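You operate a simulated robot arm through the tools that you are given. There is no shell and no other tool. Be economical: measure what you need, move in short steps, check, and stop when the job is done.

Carry out the task below with a simulated robot arm. There is one attempt and no reset: what you move stays moved.

Task
Emboss the white tag with the load on the setting card.
Fine: lay it in the embosser drawer, close the drawer, set the mark dial, press PUSH once, open the drawer, put the tag back where it lay.

Only the result counts: the job must be done as asked and must still hold three seconds after the hand-in. Knocking over, shifting, dropping, spilling or breaking anything else fails it.

Robot
A 6-joint arm with a two-finger parallel gripper, fixed in place. Base frame: the origin is at the foot of the arm, x ahead of it, y to its left, z up; the work surface is at about z = 850. Readings come in mm, rad, newtons and seconds.
With the tool pointing down near the work surface it reaches from about 260 to 680 mm from the base axis. Its first joint turns from -1.152 to 1.152 rad. Payload 2.9 kg.
The tool frame sits at the grasp point between the pads (the TCP): z along the fingers, y along the line on which they close. The tips reach 30 mm beyond it. The gripper opens to 110 mm. The fingers are 20 mm wide and 10 mm thick; the gripper's body (48 by 112 mm) begins 55 mm behind the TCP.
Orientation is that of the tool frame in the base frame, as a unit quaternion [x, y, z, w]. With the fingers straight down and closing along the base's y, the tool's x points along the base's -x, its y along +y and its z along -z.

Tools
- The arm moves only by the tool arm_command. Its argument "targets" is a list of rows, each an object of numbers (a shift or turn left out is 0, a gripper value left out holds the last): "fingers": the finger opening in mm, from 0 to 110; "dx", "dy", "dz": the shift along the tool's x, y, z in units of 200 mm (1.0 is 200 mm); "ax", "ay", "az": the turn, a rotation vector about the tool's x, y, z in units of 90 degrees (1.0 is 90 degrees). In form: [{"fingers": .., "dx": .., "dy": .., "dz": .., "ax": .., "ay": .., "az": ..}, ...]. A call has 1 to 8 rows; each row is the pose to reach, as a shift and turn from the pose commanded when the call began, along the tool's axes at that moment. A call with a number of a shift or a turn outside -1 to 1 is refused whole. Each row takes 0.2 s and may step no farther than 50 mm and 0.15 rad from the row before; otherwise, or with a gripper value out of range, the whole call is refused. Where a pose cannot be reached the arm comes as near as it can. A force on the tool above 40 N (or 10 N above the force at the start of the call, whichever is more), or a blocked arm, ends the call early, and 0.2 s more pass. The fingers move at their own pace (about 108 mm/s each) and stop on an object; they squeeze with about 27 N. The grip force told is the motor's: it shows also when the fingers shut on nothing. Time passes only in rows, and 0.2 s behind the last, so rows that repeat a pose let the fingers close. It gives the time, the measured TCP pose, the force on the tool (base axes), the opening and the grip force at its end, in the units of the frame above (readings bear some noise), and new pictures: "views" is both (left out), scene, wrist or none.
- Cameras (640 x 400 px; columns grow to the right, rows downward): "scene" is fixed at [71.9, 428.4, 1385.1]; the picture's right is [-0.82, -0.57, 0.00], its down [-0.32, 0.46, -0.83] and it looks along [0.47, -0.68, -0.56] (base axes); focal length 324 px, centre (320, 200). "wrist" rides on the gripper at [72, 17, -103] in the tool frame; the picture's right is [-0.23, 0.97, 0.00], its down [-0.76, -0.18, -0.62] and it looks along [-0.61, -0.14, 0.78] (tool axes); focal length 222 px, centre (320, 200).
- measure_at(camera, pixels): for up to 12 pixels [column, row] of the newest picture of that camera ("zoom" is the newest enlarged one), the place [x, y, z] in the base frame of the surface seen there, good to about 2 mm. It takes no simulated time.
- zoom(camera, box): a new picture of the part [left, top, right, bottom] of that camera's present view, enlarged. It takes no simulated time.
- finish_job(): hands the job in; it is judged then, once.

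Work in short steps. Measure before you move; look again where a grasp or a placing could have gone wrong, and mend it. You have 80 turns and 170 pictures in all, those below and enlarged ones among them. Open the gripper and draw the arm clear of the work before you hand the job in, unless the task says otherwise; then end with one line.

The tools are called by a JSON object that holds its "fn" and its "kwargs". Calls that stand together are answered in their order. arm_command: Moves the arm, as the interface text tells. Its arguments: {"type":"object","properties":{"targets":{"type":"array","items":{"type":"object","properties":{"fingers":{"type":"number"},"dx":{"type":"number"},"dy":{"type":"number"},"dz":{"type":"number"},"ax":{"type":"number"},"ay":{"type":"number"},"az":{"type":"number"}}}},"views":{"type":"string","enum":["both","scene","wrist","none"]}},"required":["targets"]} The other tools are called the same way: measure_at (camera, pixels) gives the place of the surface under pixels of a picture; zoom (camera, box) takes an enlarged picture of a part of a camera's view; finish_job () hands the job in.

At the start:

```text
time: 0.0
eef_pos: [349.0, -72.1, 1190.0]
ee_rot: [0.0, 1.0, 0.0, 0.0]
wrist_force: [0.0, -0.2, -0.6]
width: 110.1
finger_force: 0.0
```

scene: 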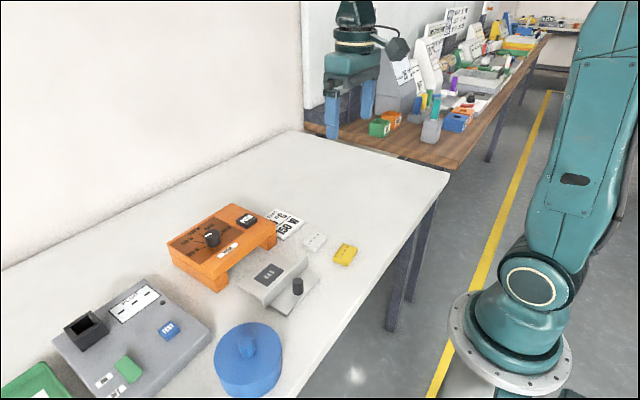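
wrist: 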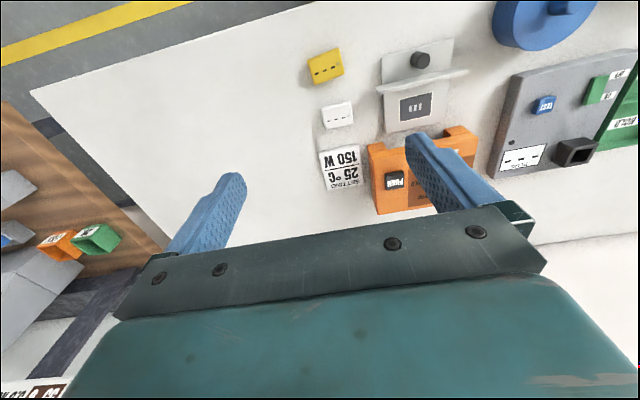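

The pictures show the embosser (orange/grey), the card, and the white and yellow tags. I zoom in on them to read the details.

{"fn": "zoom", "kwargs": {"camera": "scene", "box": [160, 190, 370, 320]}}

{"fn": "zoom", "kwargs": {"camera": "wrist", "box": [290, 30, 490, 220]}}

```text
3.05 times, centred on (265, 255) of scene
```

zoom: 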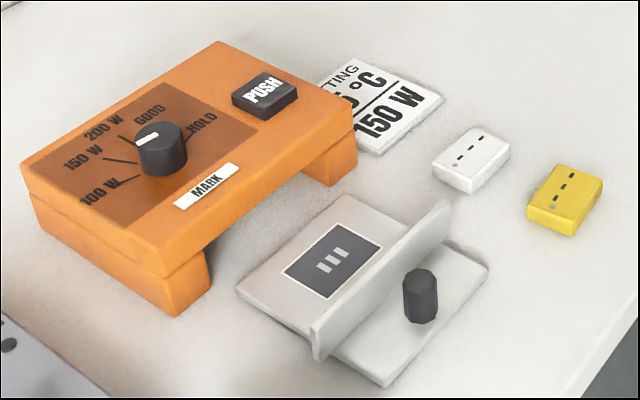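

```text
2.11 times, centred on (390, 125) of wrist
```

zoom: 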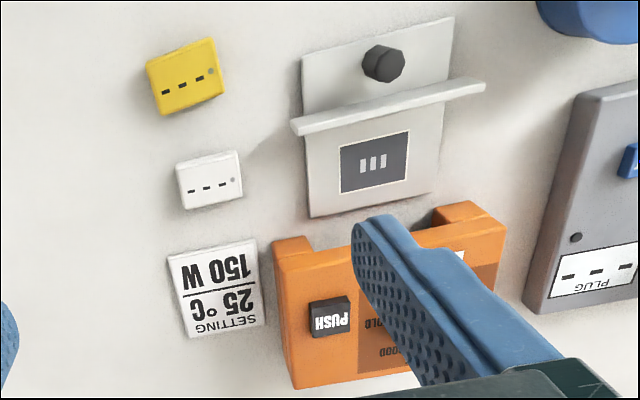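

The card reads 25 °C / 150 W, so the load is 150 W. I measure the key points in the scene view and enlarge the dial.

{"fn": "measure_at", "kwargs": {"camera": "wrist", "pixels": [[323, 107], [350, 102], [354, 124], [327, 129], [338, 115], [384, 57], [452, 40], [387, 132], [437, 121], [420, 60], [415, 107], [394, 180]]}}

{"fn": "zoom", "kwargs": {"camera": "scene", "box": [165, 200, 265, 262]}}

{"fn": "zoom", "kwargs": {"camera": "scene", "box": [230, 225, 360, 320]}}

```text
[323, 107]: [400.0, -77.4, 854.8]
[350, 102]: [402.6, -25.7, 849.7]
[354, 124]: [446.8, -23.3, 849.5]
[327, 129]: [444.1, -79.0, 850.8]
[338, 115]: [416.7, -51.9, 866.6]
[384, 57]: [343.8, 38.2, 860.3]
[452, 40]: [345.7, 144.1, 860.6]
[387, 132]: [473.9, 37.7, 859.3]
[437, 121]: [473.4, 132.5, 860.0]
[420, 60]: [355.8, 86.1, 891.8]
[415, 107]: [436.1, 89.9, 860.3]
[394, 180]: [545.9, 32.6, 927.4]
```

```text
6.40 times, centred on (215, 231) of scene
```

zoom: 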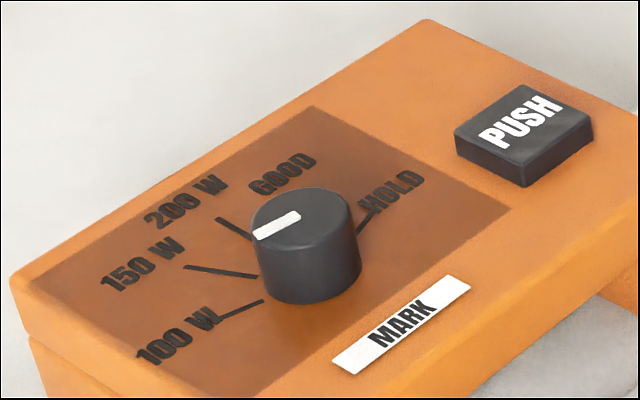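

```text
4.21 times, centred on (295, 272) of scene
```

zoom: 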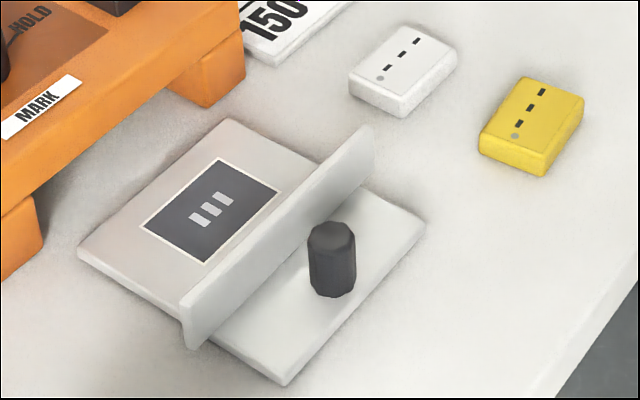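

I measure the pad corners, tag top corners, knob and wall in this enlarged picture.

{"fn": "measure_at", "kwargs": {"camera": "zoom", "pixels": [[144, 226], [218, 161], [279, 187], [207, 260], [351, 72], [407, 28], [456, 54], [400, 94], [380, 78], [417, 41], [331, 233], [280, 225]]}}

{"fn": "measure_at", "kwargs": {"camera": "scene", "pixels": [[212, 235], [206, 238], [216, 233], [247, 220], [195, 242], [200, 234], [199, 249], [288, 293], [327, 255], [276, 320], [167, 247], [235, 205]]}}

```text
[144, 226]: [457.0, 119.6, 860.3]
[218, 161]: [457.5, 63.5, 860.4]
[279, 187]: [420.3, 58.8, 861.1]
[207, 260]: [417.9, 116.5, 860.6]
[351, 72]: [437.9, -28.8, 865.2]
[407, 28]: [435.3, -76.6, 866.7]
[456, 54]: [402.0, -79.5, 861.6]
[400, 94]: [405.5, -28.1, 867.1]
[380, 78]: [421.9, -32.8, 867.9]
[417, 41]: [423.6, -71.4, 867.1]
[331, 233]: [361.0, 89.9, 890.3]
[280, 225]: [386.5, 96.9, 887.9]
```

```text
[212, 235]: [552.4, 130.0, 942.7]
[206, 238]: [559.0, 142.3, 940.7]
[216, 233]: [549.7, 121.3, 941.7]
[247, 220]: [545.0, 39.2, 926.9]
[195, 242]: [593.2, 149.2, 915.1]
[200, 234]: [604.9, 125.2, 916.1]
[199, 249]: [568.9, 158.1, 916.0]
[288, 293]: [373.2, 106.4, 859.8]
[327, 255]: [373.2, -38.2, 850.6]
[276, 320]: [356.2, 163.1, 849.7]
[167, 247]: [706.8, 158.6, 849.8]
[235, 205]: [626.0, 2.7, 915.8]
```

The tag lies about (420, −53), top z≈867; the pad's centre is about (438, 89) at z≈860. I move above the tag to look closer.

{"fn": "arm_command", "kwargs": {"targets": [{"fingers": 80, "dx": -0.0715, "dy": 0.019, "dz": 0.19}, {"dx": -0.143, "dy": 0.038, "dz": 0.38}, {"dx": -0.2145, "dy": 0.057, "dz": 0.57}, {"dx": -0.286, "dy": 0.076, "dz": 0.76}, {"dx": -0.3575, "dy": 0.095, "dz": 0.95}]}}

```text
time: 1.2
eef_pos: [421.2, -52.6, 999.2]
ee_rot: [0.0, 1.0, 0.0, 0.001]
wrist_force: [-0.3, -1.0, 0.5]
width: 79.8
finger_force: 0.0
```

scene: 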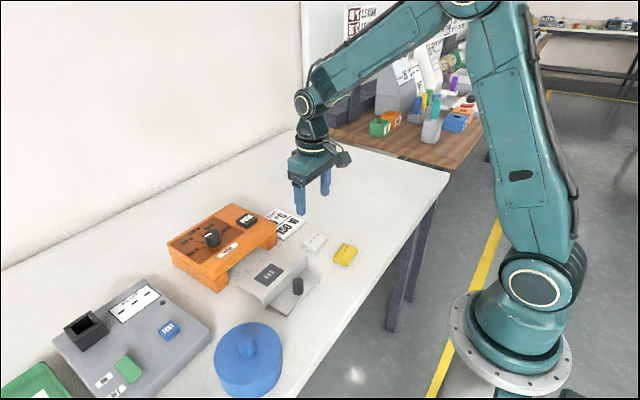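
wrist: 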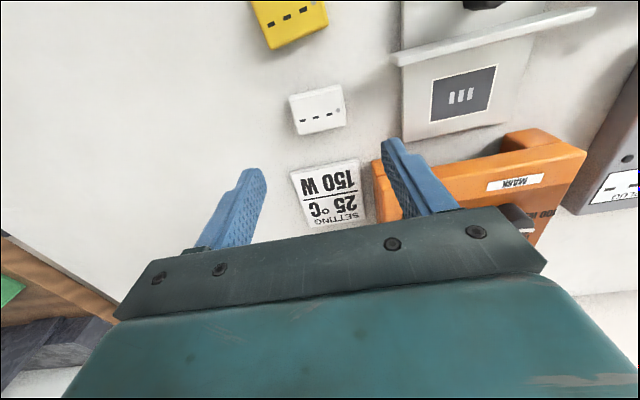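

The tag is now at wrist (318,108). I measure its corners and the pad's corners more finely.

{"fn": "zoom", "kwargs": {"camera": "wrist", "box": [270, 70, 370, 150]}}

{"fn": "measure_at", "kwargs": {"camera": "wrist", "pixels": [[290, 98], [340, 86], [345, 118], [300, 129], [298, 134], [345, 124], [432, 79], [497, 66], [488, 110], [430, 122], [400, 60], [403, 139]]}}

```text
5.00 times, centred on (320, 110) of wrist
```

zoom: 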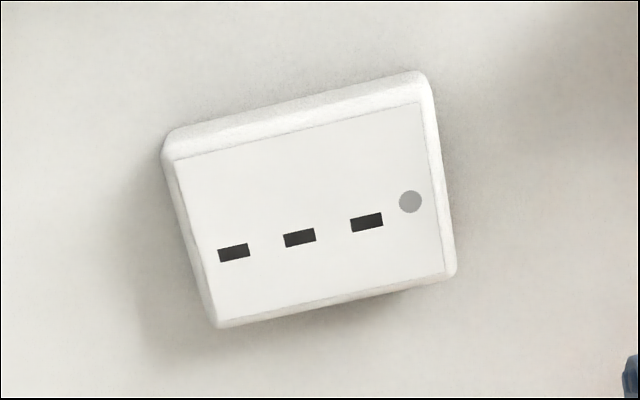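

```text
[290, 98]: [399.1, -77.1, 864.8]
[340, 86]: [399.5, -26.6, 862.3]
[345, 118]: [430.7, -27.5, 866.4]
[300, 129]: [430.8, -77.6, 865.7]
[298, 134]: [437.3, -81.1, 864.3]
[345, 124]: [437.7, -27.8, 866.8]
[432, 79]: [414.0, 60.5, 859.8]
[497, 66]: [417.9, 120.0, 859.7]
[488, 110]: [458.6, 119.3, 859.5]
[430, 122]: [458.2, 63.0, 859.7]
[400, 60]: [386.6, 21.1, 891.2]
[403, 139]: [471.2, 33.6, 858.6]
```

Now I take the yaw from the label's corners.

{"fn": "measure_at", "kwargs": {"camera": "zoom", "pixels": [[178, 160], [416, 106], [438, 272], [218, 318], [234, 253], [300, 238], [367, 223], [410, 202]]}}

```text
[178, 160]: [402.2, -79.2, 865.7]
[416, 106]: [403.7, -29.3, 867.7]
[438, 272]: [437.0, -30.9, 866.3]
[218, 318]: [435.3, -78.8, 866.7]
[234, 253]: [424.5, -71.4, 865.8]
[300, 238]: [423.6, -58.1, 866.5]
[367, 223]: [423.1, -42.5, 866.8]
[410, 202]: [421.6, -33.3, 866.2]
```

Yaw is about zero and the centre is about (420, −54). I descend to TCP z≈884 and close.

{"fn": "arm_command", "kwargs": {"targets": [{"dx": 0.005, "dy": -0.007, "dz": 0.2}, {"dx": 0.005, "dy": -0.007, "dz": 0.4}, {"dx": 0.005, "dy": -0.007, "dz": 0.58}, {"dx": 0.005, "dy": -0.007, "dz": 0.58}, {"fingers": 40, "dx": 0.005, "dy": -0.007, "dz": 0.58}, {"dx": 0.005, "dy": -0.007, "dz": 0.58}]}}

```text
time: 2.6
eef_pos: [419.7, -55.5, 882.6]
ee_rot: [0.0, 1.0, 0.0, 0.0]
wrist_force: [-1.2, -0.4, -0.1]
width: 54.8
finger_force: 27.1
```

scene: 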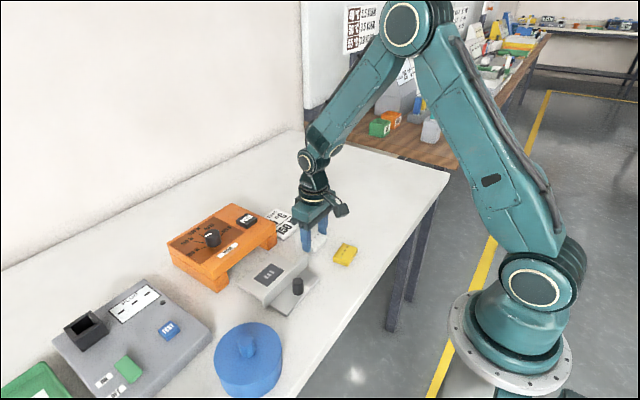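
wrist: 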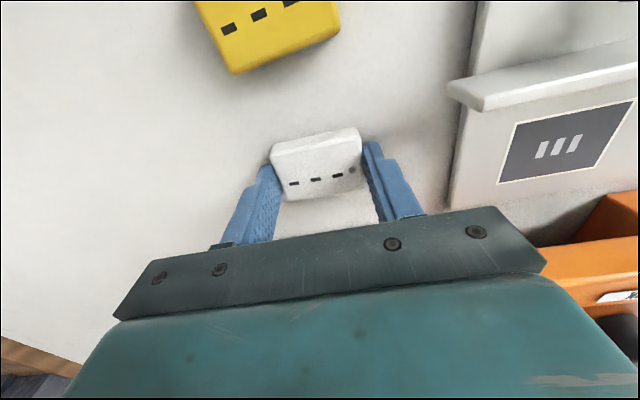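

The grip holds at width 54.8. I lift 60 mm and check, then carry it over the pad.

{"fn": "arm_command", "kwargs": {"targets": [{"dz": -0.15}, {"dz": -0.3}, {"dz": -0.3, "dy": 0.18, "dx": -0.03}, {"dz": -0.3, "dy": 0.36, "dx": -0.06}, {"dz": -0.3, "dy": 0.54, "dx": -0.091}, {"dz": -0.3, "dy": 0.7225, "dx": -0.091}, {"dz": -0.2, "dy": 0.7225, "dx": -0.091}]}}

```text
time: 4.2
eef_pos: [436.8, 89.9, 922.6]
ee_rot: [0.0, 1.0, 0.001, 0.0]
wrist_force: [-0.1, 0.8, 1.2]
width: 54.9
finger_force: 26.6
```

scene: 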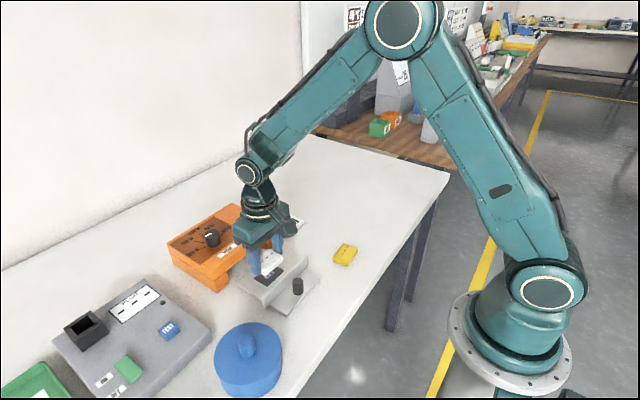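
wrist: 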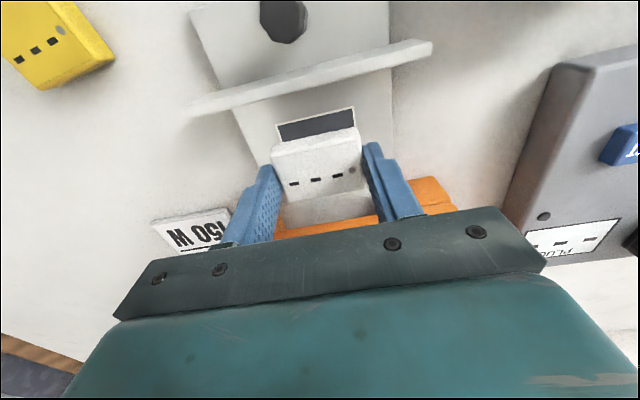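

The tag hangs over the pad. I lower by 28 mm and release it.

{"fn": "arm_command", "kwargs": {"targets": [{"dz": 0.08}, {"dz": 0.142}, {"dz": 0.142}]}}

{"fn": "zoom", "kwargs": {"camera": "wrist", "box": [220, 80, 420, 230]}}

{"fn": "zoom", "kwargs": {"camera": "scene", "box": [220, 220, 330, 310]}}

```text
time: 5.0
eef_pos: [436.3, 89.1, 894.2]
ee_rot: [0.0, 1.0, 0.0, 0.0]
wrist_force: [-0.3, 0.3, -0.6]
width: 55.1
finger_force: 27.1
```

scene: 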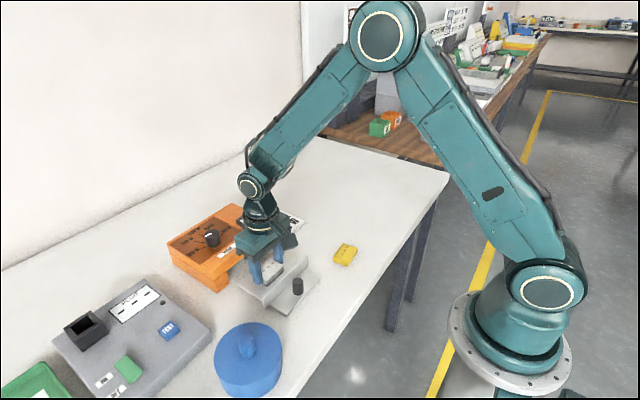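
wrist: 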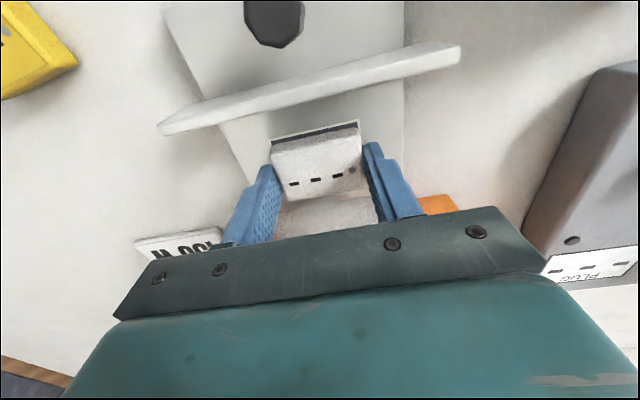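

```text
2.67 times, centred on (320, 155) of wrist
```

zoom: 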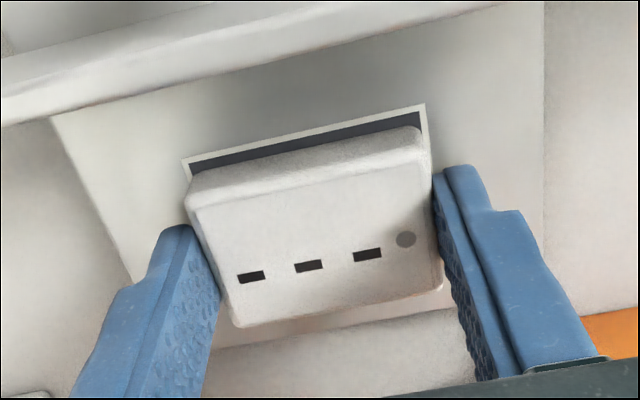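

```text
4.44 times, centred on (275, 265) of scene
```

zoom: 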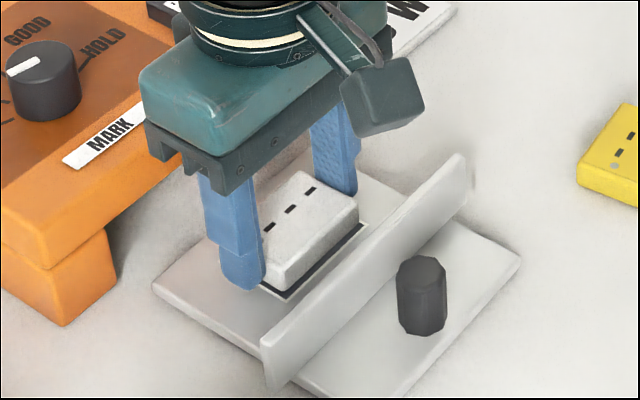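

The pad shows a strip on the −x side; I measure tag versus pad edges.

{"fn": "measure_at", "kwargs": {"camera": "wrist", "pixels": [[279, 140], [353, 123], [355, 133], [276, 156], [350, 140], [295, 198], [357, 184], [316, 179], [352, 171]]}}

{"fn": "measure_at", "kwargs": {"camera": "zoom", "pixels": [[300, 285], [362, 228], [320, 262], [330, 255], [318, 230], [345, 215]]}}

```text
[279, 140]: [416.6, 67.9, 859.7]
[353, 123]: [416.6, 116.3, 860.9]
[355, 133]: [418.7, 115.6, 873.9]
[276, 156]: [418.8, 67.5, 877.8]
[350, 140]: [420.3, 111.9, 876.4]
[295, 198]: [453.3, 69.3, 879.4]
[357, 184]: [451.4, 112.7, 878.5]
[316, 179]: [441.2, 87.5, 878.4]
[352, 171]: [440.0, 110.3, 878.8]
```

```text
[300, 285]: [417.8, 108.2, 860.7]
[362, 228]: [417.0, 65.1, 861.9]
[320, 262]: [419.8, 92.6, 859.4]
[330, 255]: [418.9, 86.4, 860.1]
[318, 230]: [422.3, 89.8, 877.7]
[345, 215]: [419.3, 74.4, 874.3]
```

The tag (x 418.5–455) is centred on the pad (x 416.5–458). I lower 1 mm, open slightly and rise.

{"fn": "arm_command", "kwargs": {"targets": [{"dz": 0.006}, {"dz": 0.006, "fingers": 75}, {"dz": 0.006}, {"dz": -0.19}, {"dz": -0.4}, {"dz": -0.6}]}}

{"fn": "zoom", "kwargs": {"camera": "wrist", "box": [200, 40, 440, 210]}}

```text
time: 6.4
eef_pos: [436.7, 90.5, 1015.3]
ee_rot: [0.0, 1.0, -0.001, -0.001]
wrist_force: [-0.5, -0.2, -0.3]
width: 75.1
finger_force: 0.0
```

scene: 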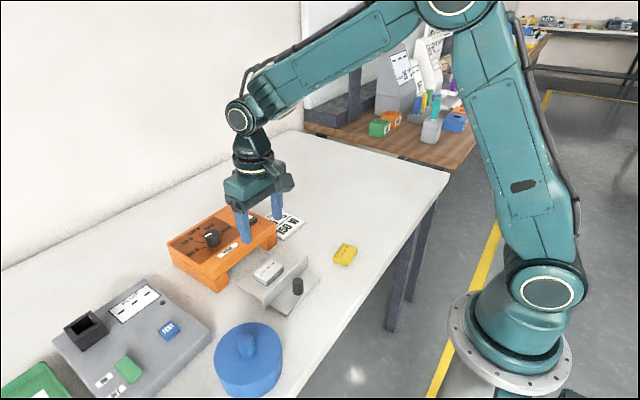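
wrist: 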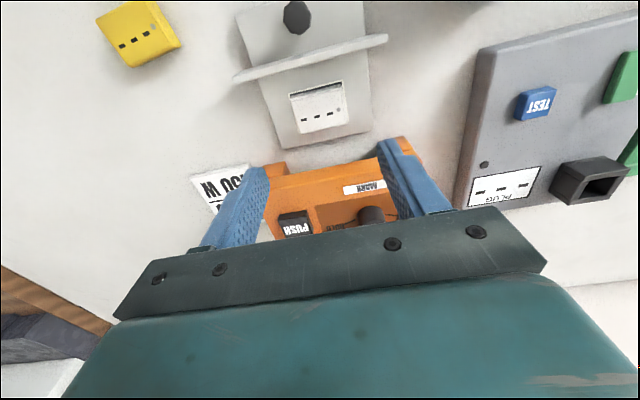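

```text
2.35 times, centred on (320, 125) of wrist
```

zoom: 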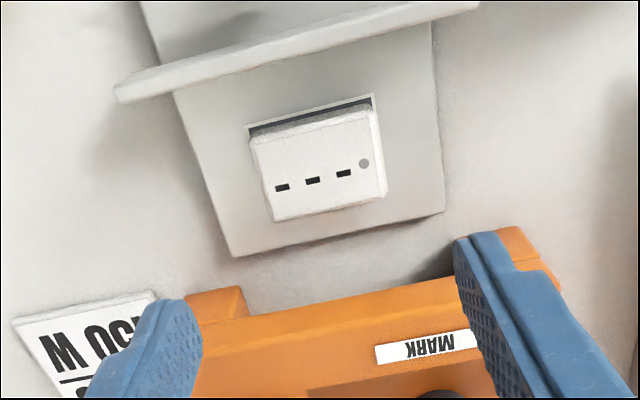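

The tag lies well. I measure the drawer knob, wall and housing front for closing.

{"fn": "measure_at", "kwargs": {"camera": "scene", "pixels": [[297, 281], [293, 281], [302, 281], [297, 279], [298, 287], [286, 273], [285, 279], [305, 257], [307, 261], [228, 268], [223, 290], [272, 247]]}}

{"fn": "measure_at", "kwargs": {"camera": "wrist", "pixels": [[296, 12], [285, 15], [309, 15], [297, 30], [310, 55], [310, 64], [276, 165], [340, 155], [390, 145], [240, 80], [385, 40]]}}

```text
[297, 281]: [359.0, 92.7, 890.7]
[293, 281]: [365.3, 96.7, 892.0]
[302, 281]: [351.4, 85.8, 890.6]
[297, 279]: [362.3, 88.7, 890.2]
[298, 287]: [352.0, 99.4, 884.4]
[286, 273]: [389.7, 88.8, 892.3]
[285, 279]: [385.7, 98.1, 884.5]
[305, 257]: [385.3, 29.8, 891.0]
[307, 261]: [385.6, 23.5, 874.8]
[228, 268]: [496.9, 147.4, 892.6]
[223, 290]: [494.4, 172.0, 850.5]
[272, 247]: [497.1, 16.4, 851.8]
```

```text
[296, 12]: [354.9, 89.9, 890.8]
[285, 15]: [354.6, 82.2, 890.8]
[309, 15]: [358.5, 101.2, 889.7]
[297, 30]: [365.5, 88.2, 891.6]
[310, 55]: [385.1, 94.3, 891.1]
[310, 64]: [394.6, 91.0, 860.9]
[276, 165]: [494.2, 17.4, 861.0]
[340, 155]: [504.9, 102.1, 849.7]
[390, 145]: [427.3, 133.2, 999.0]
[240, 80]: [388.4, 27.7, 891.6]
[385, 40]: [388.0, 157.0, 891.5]
```

Knob centre is about (358, 91), top z 891; the housing front is at x≈495 and the wall at x≈386–394, giving about 100 mm of travel. I move over the knob and grip it.

{"fn": "arm_command", "kwargs": {"targets": [{"fingers": 55, "dx": 0.2}, {"dx": 0.4, "dy": 0.005}, {"dx": 0.4, "dy": 0.005, "dz": 0.2}, {"dx": 0.4, "dy": 0.005, "dz": 0.4}, {"dx": 0.4, "dy": 0.005, "dz": 0.59}, {"dx": 0.4, "dy": 0.005, "dz": 0.59, "fingers": 5}, {"dx": 0.4, "dy": 0.005, "dz": 0.59}]}}

```text
time: 8.0
eef_pos: [357.0, 90.3, 895.3]
ee_rot: [0.001, 1.0, -0.001, 0.0]
wrist_force: [0.0, -12.5, 0.3]
width: 21.5
finger_force: 44.9
```

scene: 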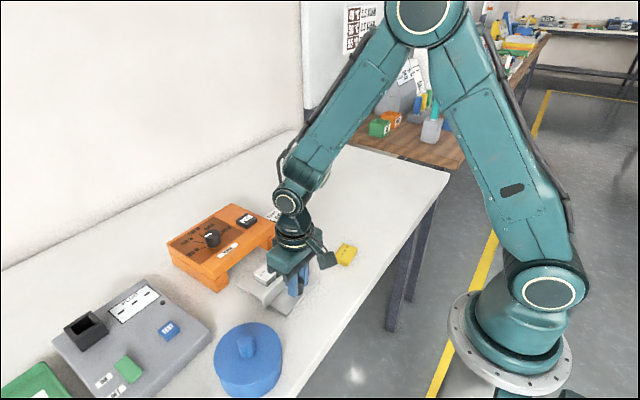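
wrist: 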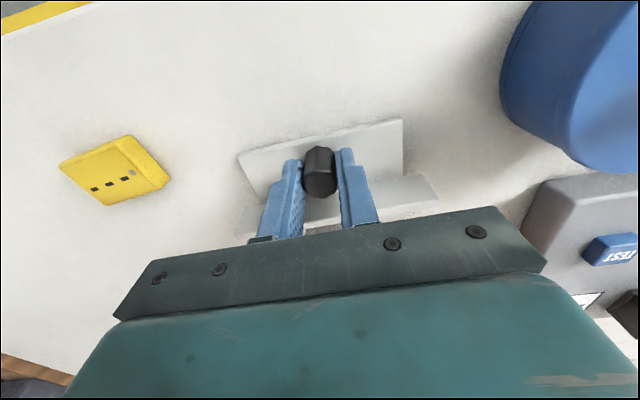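

The knob is gripped (width 21.5), with a side force of −12.5 N in y. I ease y by −1.5 mm and push along +x in small steps.

{"fn": "arm_command", "kwargs": {"targets": [{"dy": -0.007}, {"dy": -0.007, "dx": -0.06}, {"dy": -0.007, "dx": -0.14}, {"dy": -0.007, "dx": -0.22}, {"dy": -0.007, "dx": -0.3}, {"dy": -0.007, "dx": -0.38}, {"dy": -0.007, "dx": -0.43}]}}

```text
time: 9.6
eef_pos: [443.2, 89.4, 895.5]
ee_rot: [0.0, 1.0, 0.0, -0.001]
wrist_force: [-0.6, 3.8, -26.9]
width: 21.6
finger_force: 44.9
```

scene: 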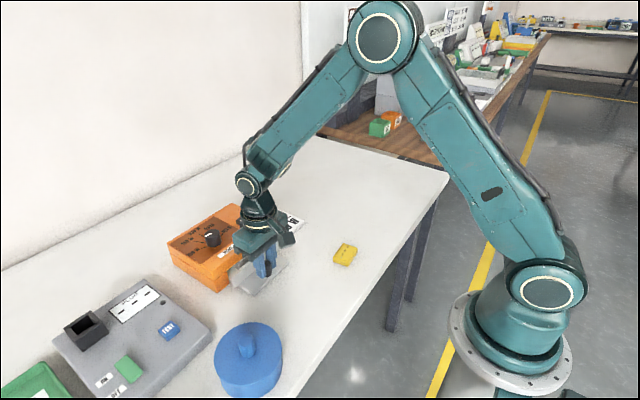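
wrist: 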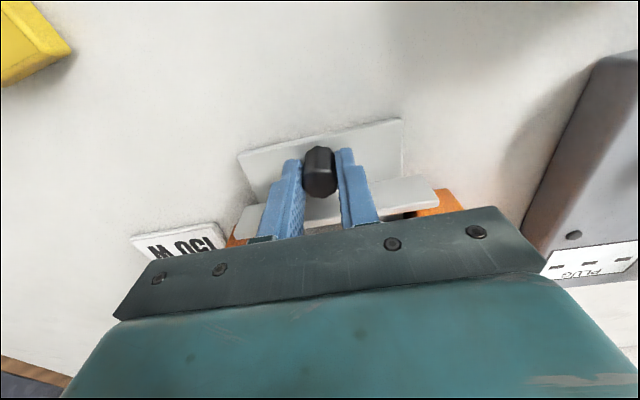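

The drawer moved 86 mm and the tag went under; a −27 N vertical pull suggests I command slightly too high. I lower by 1.5 mm and push the last bit slowly.

{"fn": "arm_command", "kwargs": {"targets": [{"dz": 0.008}, {"dz": 0.008, "dx": -0.03}, {"dz": 0.008, "dx": -0.05}, {"dz": 0.008, "dx": -0.065}, {"dz": 0.008, "dx": -0.08}]}}

{"fn": "zoom", "kwargs": {"camera": "scene", "box": [200, 220, 310, 310]}}

```text
time: 10.8
eef_pos: [460.2, 88.6, 895.4]
ee_rot: [0.0, 1.0, 0.001, 0.001]
wrist_force: [-1.4, 4.8, 4.0]
width: 21.7
finger_force: 45.1
```

scene: 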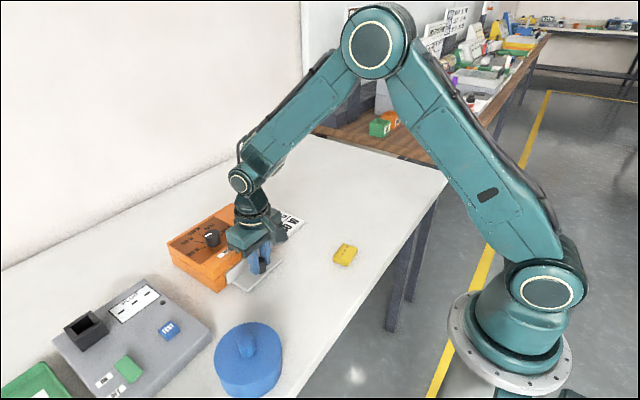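
wrist: 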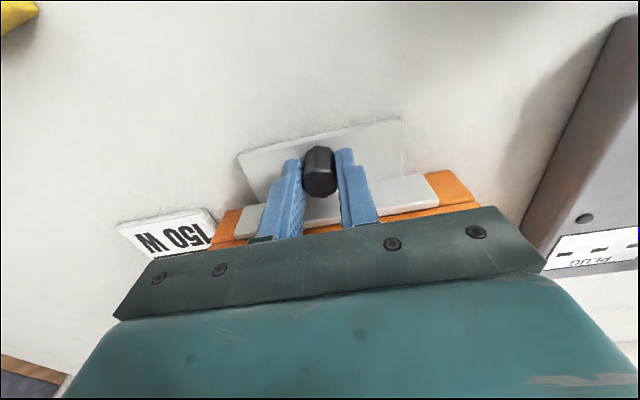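

```text
4.44 times, centred on (255, 265) of scene
```

zoom: 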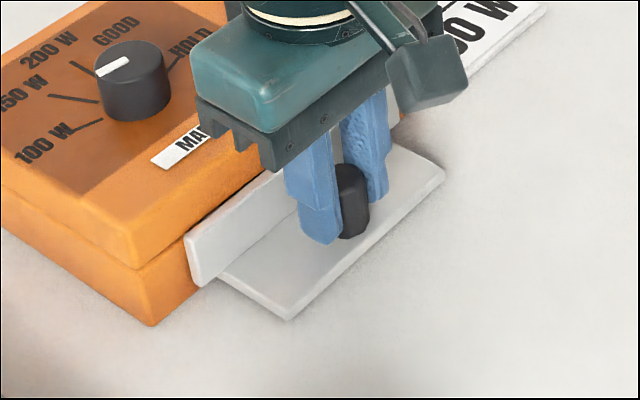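

It is nearly flush but no push force yet; I go on in 3 mm steps until a stop.

{"fn": "arm_command", "kwargs": {"targets": [{"dx": -0.015}, {"dx": -0.03}, {"dx": -0.045}, {"dx": -0.06}]}}

{"fn": "zoom", "kwargs": {"camera": "scene", "box": [200, 220, 310, 310]}}

```text
time: 11.8
eef_pos: [466.7, 90.2, 893.0]
ee_rot: [-0.001, 1.0, 0.0, -0.008]
wrist_force: [-34.6, 7.0, 5.7]
width: 21.6
finger_force: 45.7
```

scene: 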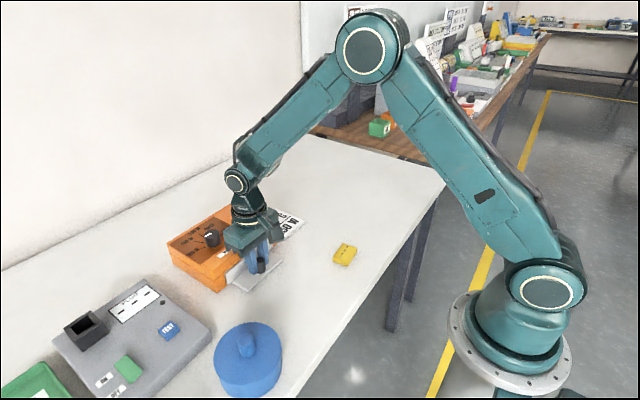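
wrist: 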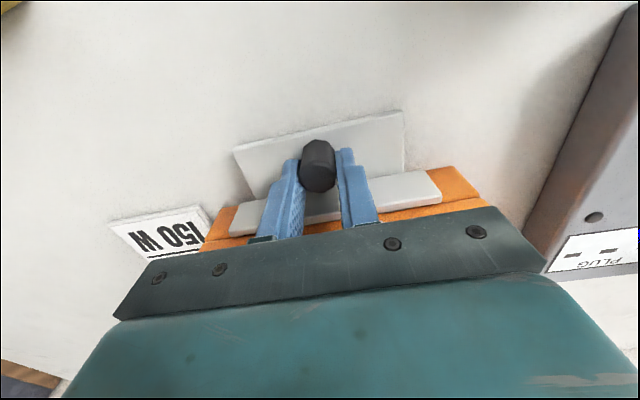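

```text
4.44 times, centred on (255, 265) of scene
```

zoom: 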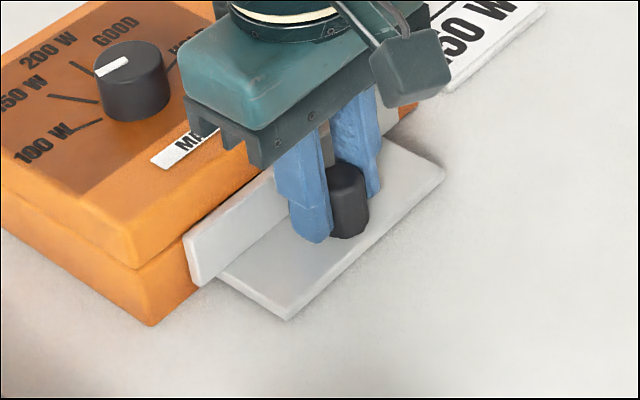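

The drawer met its stop (−35 N) and the wall is against the housing. I relax the push, open, and rise.

{"fn": "arm_command", "kwargs": {"targets": [{"dx": 0.02}, {"dx": 0.02, "fingers": 60}, {"dx": 0.02}, {"dx": 0.02, "dz": -0.2}, {"dx": 0.02, "dz": -0.4}, {"dx": 0.2, "dz": -0.55}, {"dx": 0.4, "dz": -0.6}]}}

{"fn": "zoom", "kwargs": {"camera": "scene", "box": [160, 195, 310, 310]}}

{"fn": "zoom", "kwargs": {"camera": "wrist", "box": [220, 60, 440, 210]}}

```text
time: 13.4
eef_pos: [390.7, 90.4, 1013.8]
ee_rot: [0.0, 1.0, -0.001, 0.0]
wrist_force: [-0.4, 0.0, -0.3]
width: 59.9
finger_force: 0.0
```

scene: 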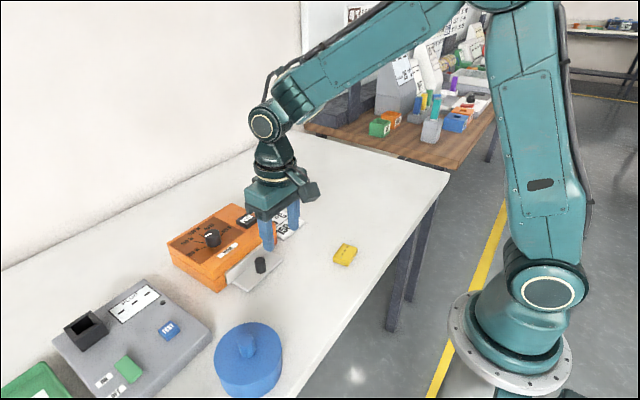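
wrist: 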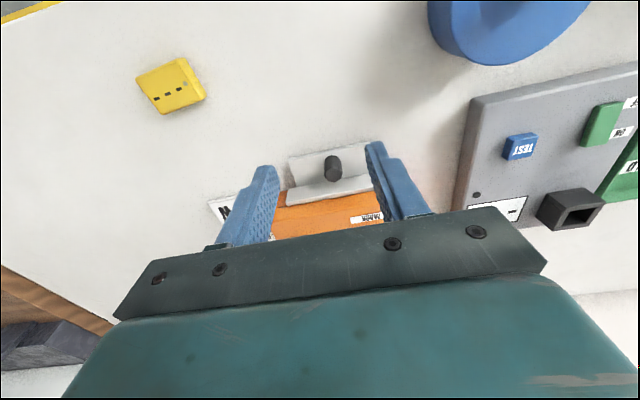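

```text
3.48 times, centred on (235, 252) of scene
```

zoom: 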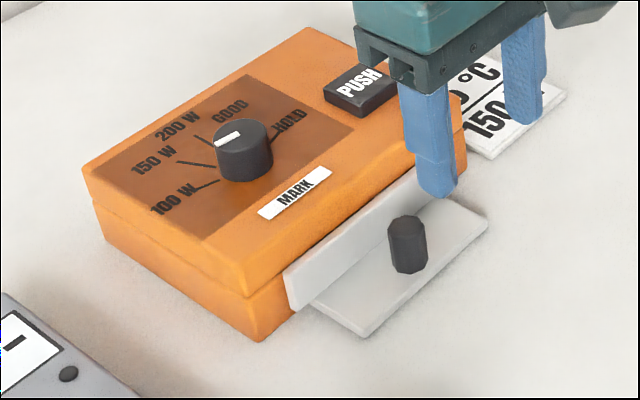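

```text
2.67 times, centred on (330, 135) of wrist
```

zoom: 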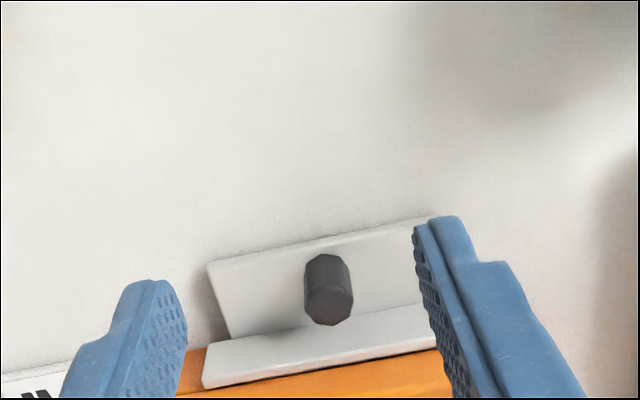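

The drawer is shut. Now I enlarge the dial and measure the pointer and ticks.

{"fn": "measure_at", "kwargs": {"camera": "scene", "pixels": [[261, 260], [258, 262], [264, 262]]}}

{"fn": "zoom", "kwargs": {"camera": "scene", "box": [185, 215, 245, 260]}}

```text
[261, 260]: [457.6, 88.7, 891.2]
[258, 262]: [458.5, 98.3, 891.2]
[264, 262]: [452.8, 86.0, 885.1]
```

```text
8.89 times, centred on (215, 238) of scene
```

zoom: 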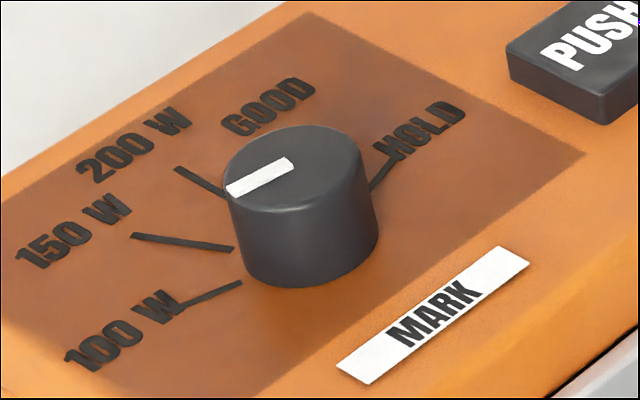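

{"fn": "measure_at", "kwargs": {"camera": "zoom", "pixels": [[230, 190], [289, 163], [300, 129], [357, 172], [285, 206], [180, 305], [240, 284], [135, 236], [231, 249], [178, 169], [221, 191], [374, 187]]}}

{"fn": "measure_at", "kwargs": {"camera": "scene", "pixels": [[245, 219], [238, 220], [254, 222], [248, 226], [244, 214]]}}

```text
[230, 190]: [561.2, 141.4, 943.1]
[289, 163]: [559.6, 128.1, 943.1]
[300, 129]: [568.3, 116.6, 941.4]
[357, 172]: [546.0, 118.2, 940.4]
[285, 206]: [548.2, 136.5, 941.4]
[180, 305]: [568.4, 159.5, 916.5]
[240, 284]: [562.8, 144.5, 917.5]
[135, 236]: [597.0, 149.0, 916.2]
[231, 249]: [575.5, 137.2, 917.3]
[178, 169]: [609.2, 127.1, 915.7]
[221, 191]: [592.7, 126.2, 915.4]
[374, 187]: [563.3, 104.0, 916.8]
```

```text
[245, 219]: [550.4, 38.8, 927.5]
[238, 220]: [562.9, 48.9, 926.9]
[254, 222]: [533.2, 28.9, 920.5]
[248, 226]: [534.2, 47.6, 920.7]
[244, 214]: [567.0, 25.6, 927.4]
```

Dial centre ≈ (557, 127), top z≈942, pointer now near 83° (from +x), 150 W tick near 29–35°. I move to look at it with the wrist camera for better angles.

{"fn": "arm_command", "kwargs": {"targets": [{"dx": -0.15, "dz": -0.15}, {"dx": -0.3, "dy": 0.05, "dz": -0.2}, {"dx": -0.45, "dy": 0.15, "dz": -0.25}]}}

{"fn": "zoom", "kwargs": {"camera": "wrist", "box": [240, 80, 420, 215]}}

```text
time: 14.2
eef_pos: [481.9, 119.7, 1064.8]
ee_rot: [-0.001, 1.0, 0.001, 0.0]
wrist_force: [-1.0, 0.1, 0.7]
width: 59.8
finger_force: 0.0
```

scene: 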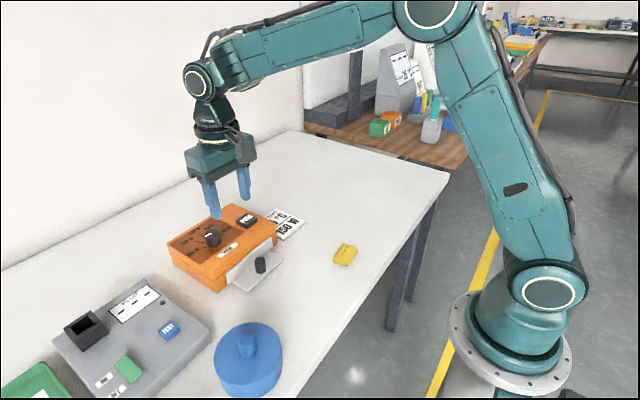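
wrist: 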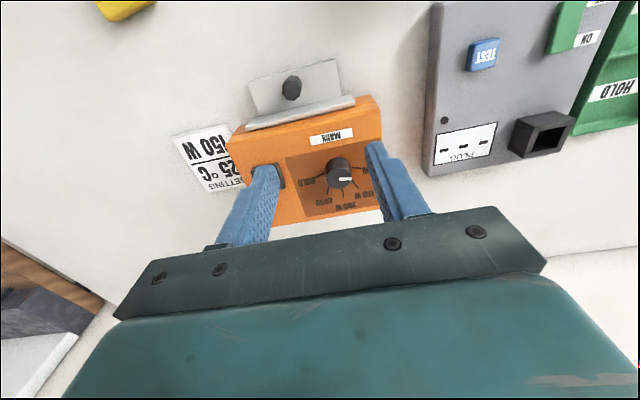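

```text
2.96 times, centred on (330, 148) of wrist
```

zoom: 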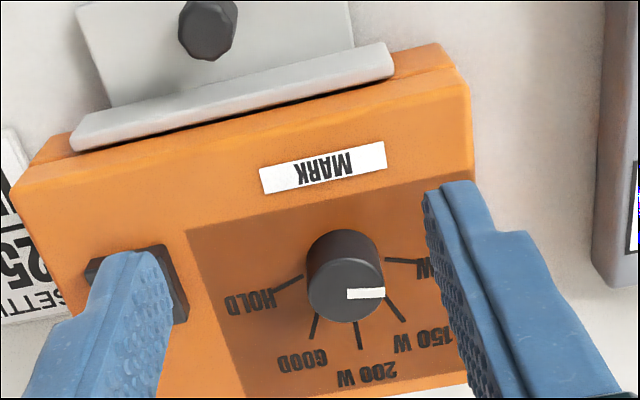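

I enlarge the dial and measure its ticks.

{"fn": "zoom", "kwargs": {"camera": "wrist", "box": [306, 136, 374, 184]}}

{"fn": "zoom", "kwargs": {"camera": "wrist", "box": [300, 150, 380, 206]}}

```text
8.33 times, centred on (340, 160) of wrist
```

zoom: 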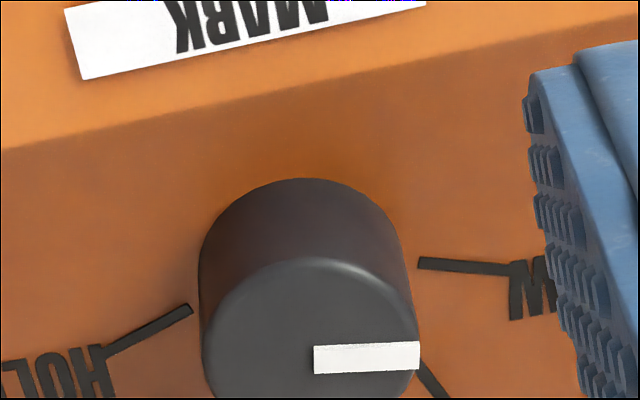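

```text
7.14 times, centred on (340, 178) of wrist
```

zoom: 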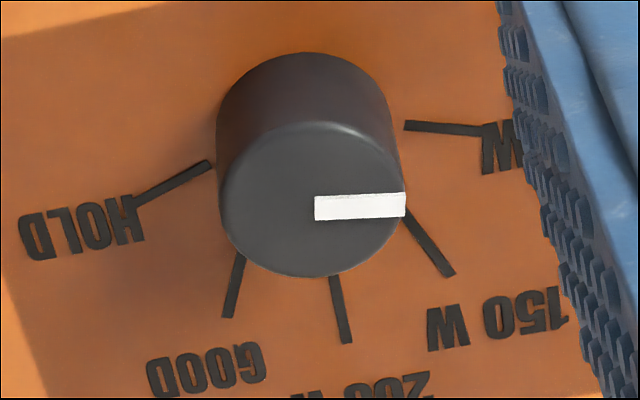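

{"fn": "measure_at", "kwargs": {"camera": "zoom", "pixels": [[410, 125], [475, 131], [410, 214], [448, 271], [334, 280], [346, 340], [238, 258], [228, 315], [208, 165], [140, 203], [318, 209], [402, 204]]}}

{"fn": "measure_at", "kwargs": {"camera": "wrist", "pixels": [[339, 168], [339, 187], [329, 178], [349, 177], [332, 171], [347, 170]]}}

```text
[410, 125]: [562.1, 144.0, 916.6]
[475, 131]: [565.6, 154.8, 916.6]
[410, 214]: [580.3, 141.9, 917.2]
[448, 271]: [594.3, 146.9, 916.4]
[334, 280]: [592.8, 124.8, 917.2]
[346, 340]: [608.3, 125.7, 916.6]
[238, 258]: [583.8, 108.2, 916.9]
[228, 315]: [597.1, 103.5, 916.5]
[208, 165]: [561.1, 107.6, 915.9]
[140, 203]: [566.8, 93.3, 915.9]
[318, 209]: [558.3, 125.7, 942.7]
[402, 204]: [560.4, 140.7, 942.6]
```

```text
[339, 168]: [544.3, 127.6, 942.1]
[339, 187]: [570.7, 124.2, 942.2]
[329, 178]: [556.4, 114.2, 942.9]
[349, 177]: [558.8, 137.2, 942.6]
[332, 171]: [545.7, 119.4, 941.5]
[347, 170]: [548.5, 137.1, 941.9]
```

Dial centre ≈ (557.5, 126), pointer ≈ 82°, the 150 W tick ≈ 31°. I go over the dial, descend to TCP z≈952 and close.

{"fn": "arm_command", "kwargs": {"targets": [{"dx": -0.19, "dy": 0.016}, {"dx": -0.376, "dy": 0.032}, {"dx": -0.376, "dy": 0.032, "dz": 0.2}, {"dx": -0.376, "dy": 0.032, "dz": 0.4}, {"dx": -0.376, "dy": 0.032, "dz": 0.562}, {"dx": -0.376, "dy": 0.032, "dz": 0.562, "fingers": 10}, {"dx": -0.376, "dy": 0.032, "dz": 0.562}, {"dx": -0.376, "dy": 0.032, "dz": 0.562}]}}

{"fn": "zoom", "kwargs": {"camera": "wrist", "box": [240, 90, 400, 210]}}

```text
time: 16.0
eef_pos: [557.7, 125.4, 950.5]
ee_rot: [0.001, 1.0, 0.0, 0.001]
wrist_force: [-0.1, -9.5, -3.2]
width: 31.2
finger_force: 45.3
```

scene: 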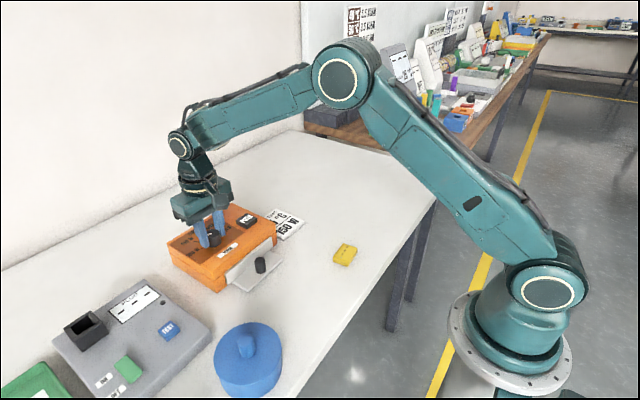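
wrist: 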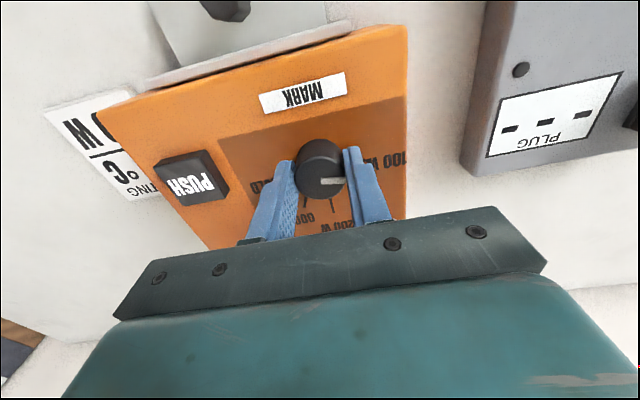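

```text
3.33 times, centred on (320, 150) of wrist
```

zoom: 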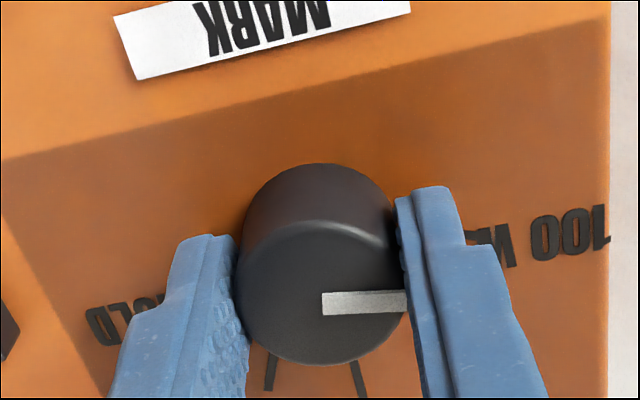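

The dial is gripped (31.2 mm). I turn clockwise (tool +az) 51° in 7 rows with a small −1 mm y relief.

{"fn": "arm_command", "kwargs": {"targets": [{"dy": -0.005, "az": 0.081}, {"dy": -0.005, "az": 0.162}, {"dy": -0.005, "az": 0.243}, {"dy": -0.005, "az": 0.324}, {"dy": -0.005, "az": 0.405}, {"dy": -0.005, "az": 0.486}, {"dy": -0.005, "az": 0.567}]}}

{"fn": "zoom", "kwargs": {"camera": "wrist", "box": [240, 90, 400, 210]}}

{"fn": "zoom", "kwargs": {"camera": "scene", "box": [170, 200, 270, 262]}}

```text
time: 17.6
eef_pos: [557.5, 126.1, 951.5]
ee_rot: [0.432, 0.902, 0.0, -0.001]
wrist_force: [13.5, -2.3, -20.6]
width: 31.3
finger_force: 44.8
```

scene: 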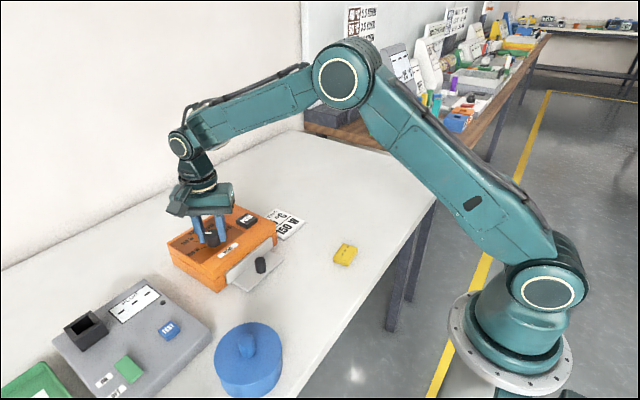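
wrist: 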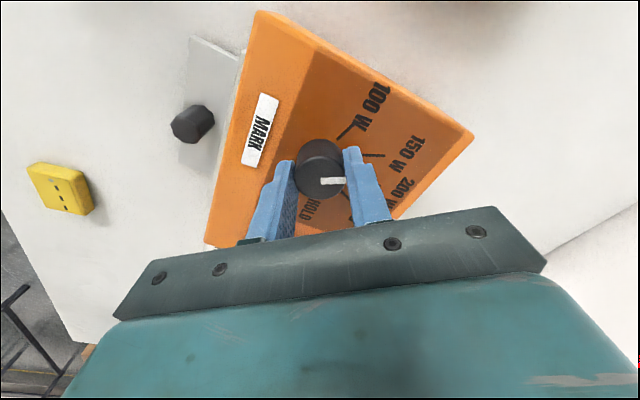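

```text
3.33 times, centred on (320, 150) of wrist
```

zoom: 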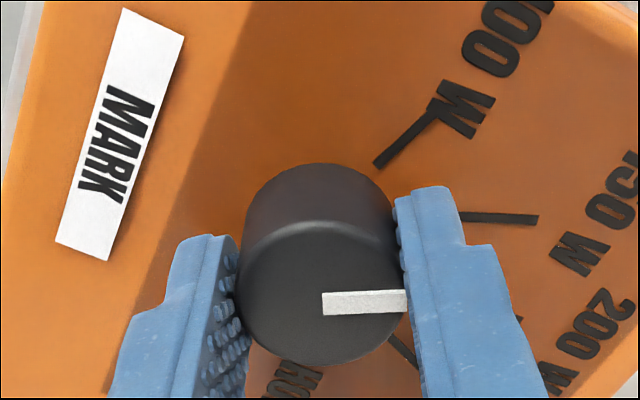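

```text
6.40 times, centred on (220, 231) of scene
```

zoom: 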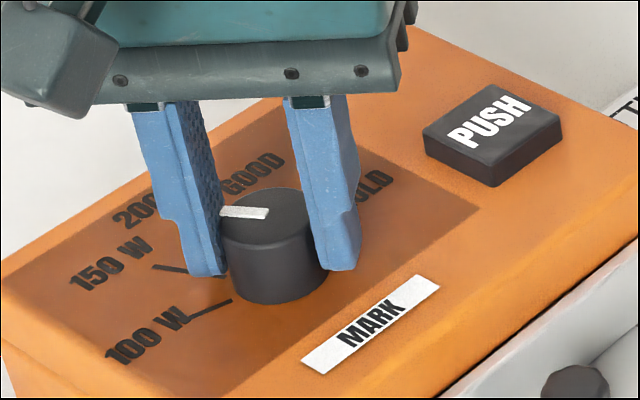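

I measure the pointer ends and tick ends to compare directions.

{"fn": "zoom", "kwargs": {"camera": "wrist", "box": [310, 130, 390, 190]}}

```text
6.67 times, centred on (350, 160) of wrist
```

zoom: 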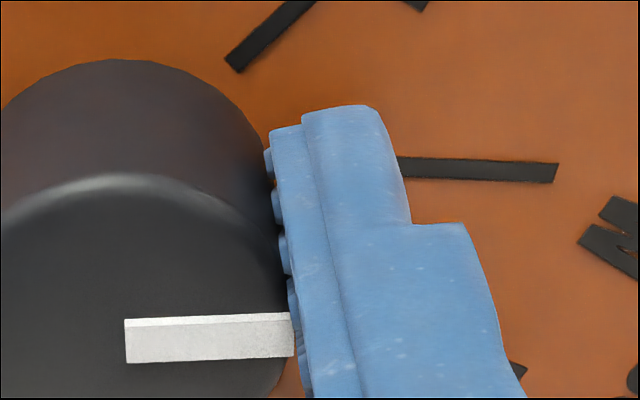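

The tick directions are ambiguous from this angle, so I release and rise to look at pointer and ticks clearly.

{"fn": "arm_command", "kwargs": {"targets": [{"fingers": 60}, {"fingers": 60}, {"dz": -0.2}, {"dz": -0.4}, {"dz": -0.5, "dx": 0.2}]}}

{"fn": "zoom", "kwargs": {"camera": "wrist", "box": [300, 110, 400, 190]}}

{"fn": "zoom", "kwargs": {"camera": "scene", "box": [180, 213, 250, 262]}}

```text
time: 18.8
eef_pos: [532.5, 156.2, 1052.3]
ee_rot: [0.431, 0.902, 0.0, 0.0]
wrist_force: [-0.9, 0.5, 0.2]
width: 60.1
finger_force: 0.1
```

scene: 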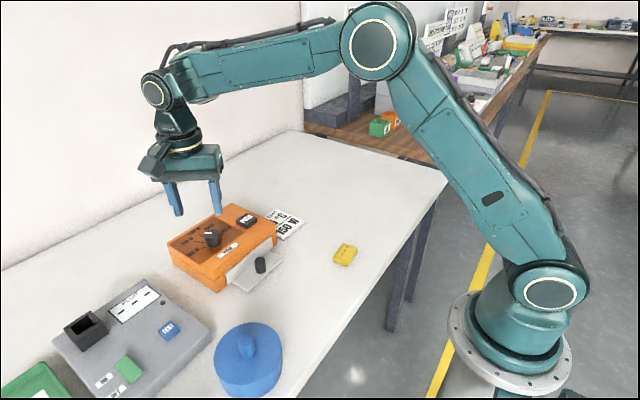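
wrist: 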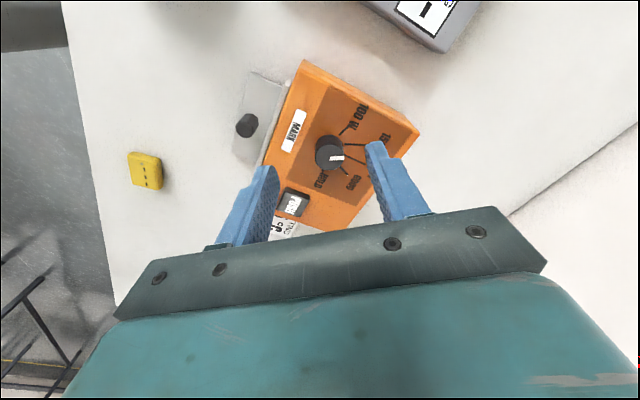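

```text
5.00 times, centred on (350, 150) of wrist
```

zoom: 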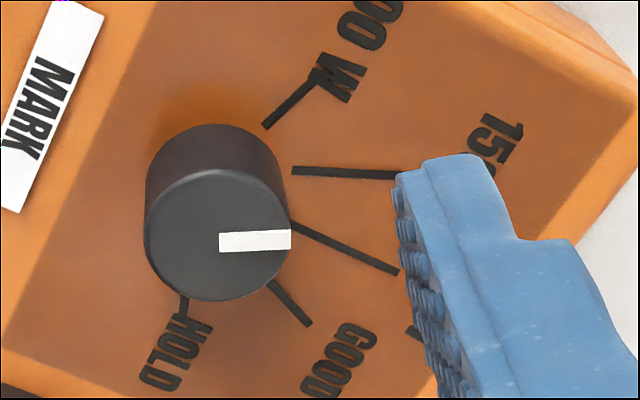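

```text
8.16 times, centred on (215, 238) of scene
```

zoom: 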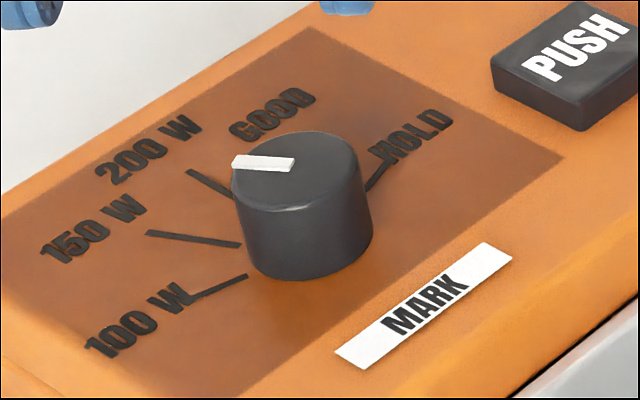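

The ticks look like leader lines to the labels, so I measure their inner ends against the dial's base circle.

{"fn": "zoom", "kwargs": {"camera": "wrist", "box": [305, 115, 385, 175]}}

```text
6.67 times, centred on (345, 145) of wrist
```

zoom: 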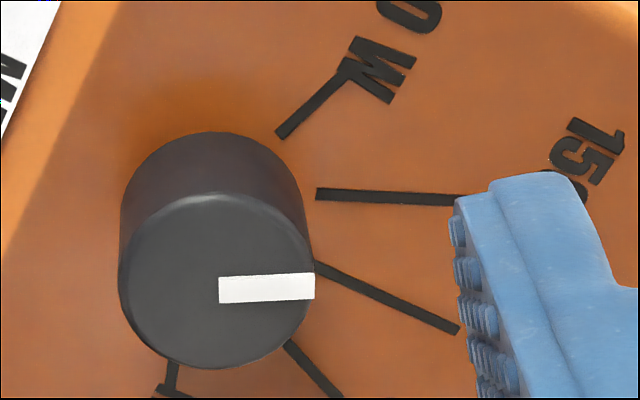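

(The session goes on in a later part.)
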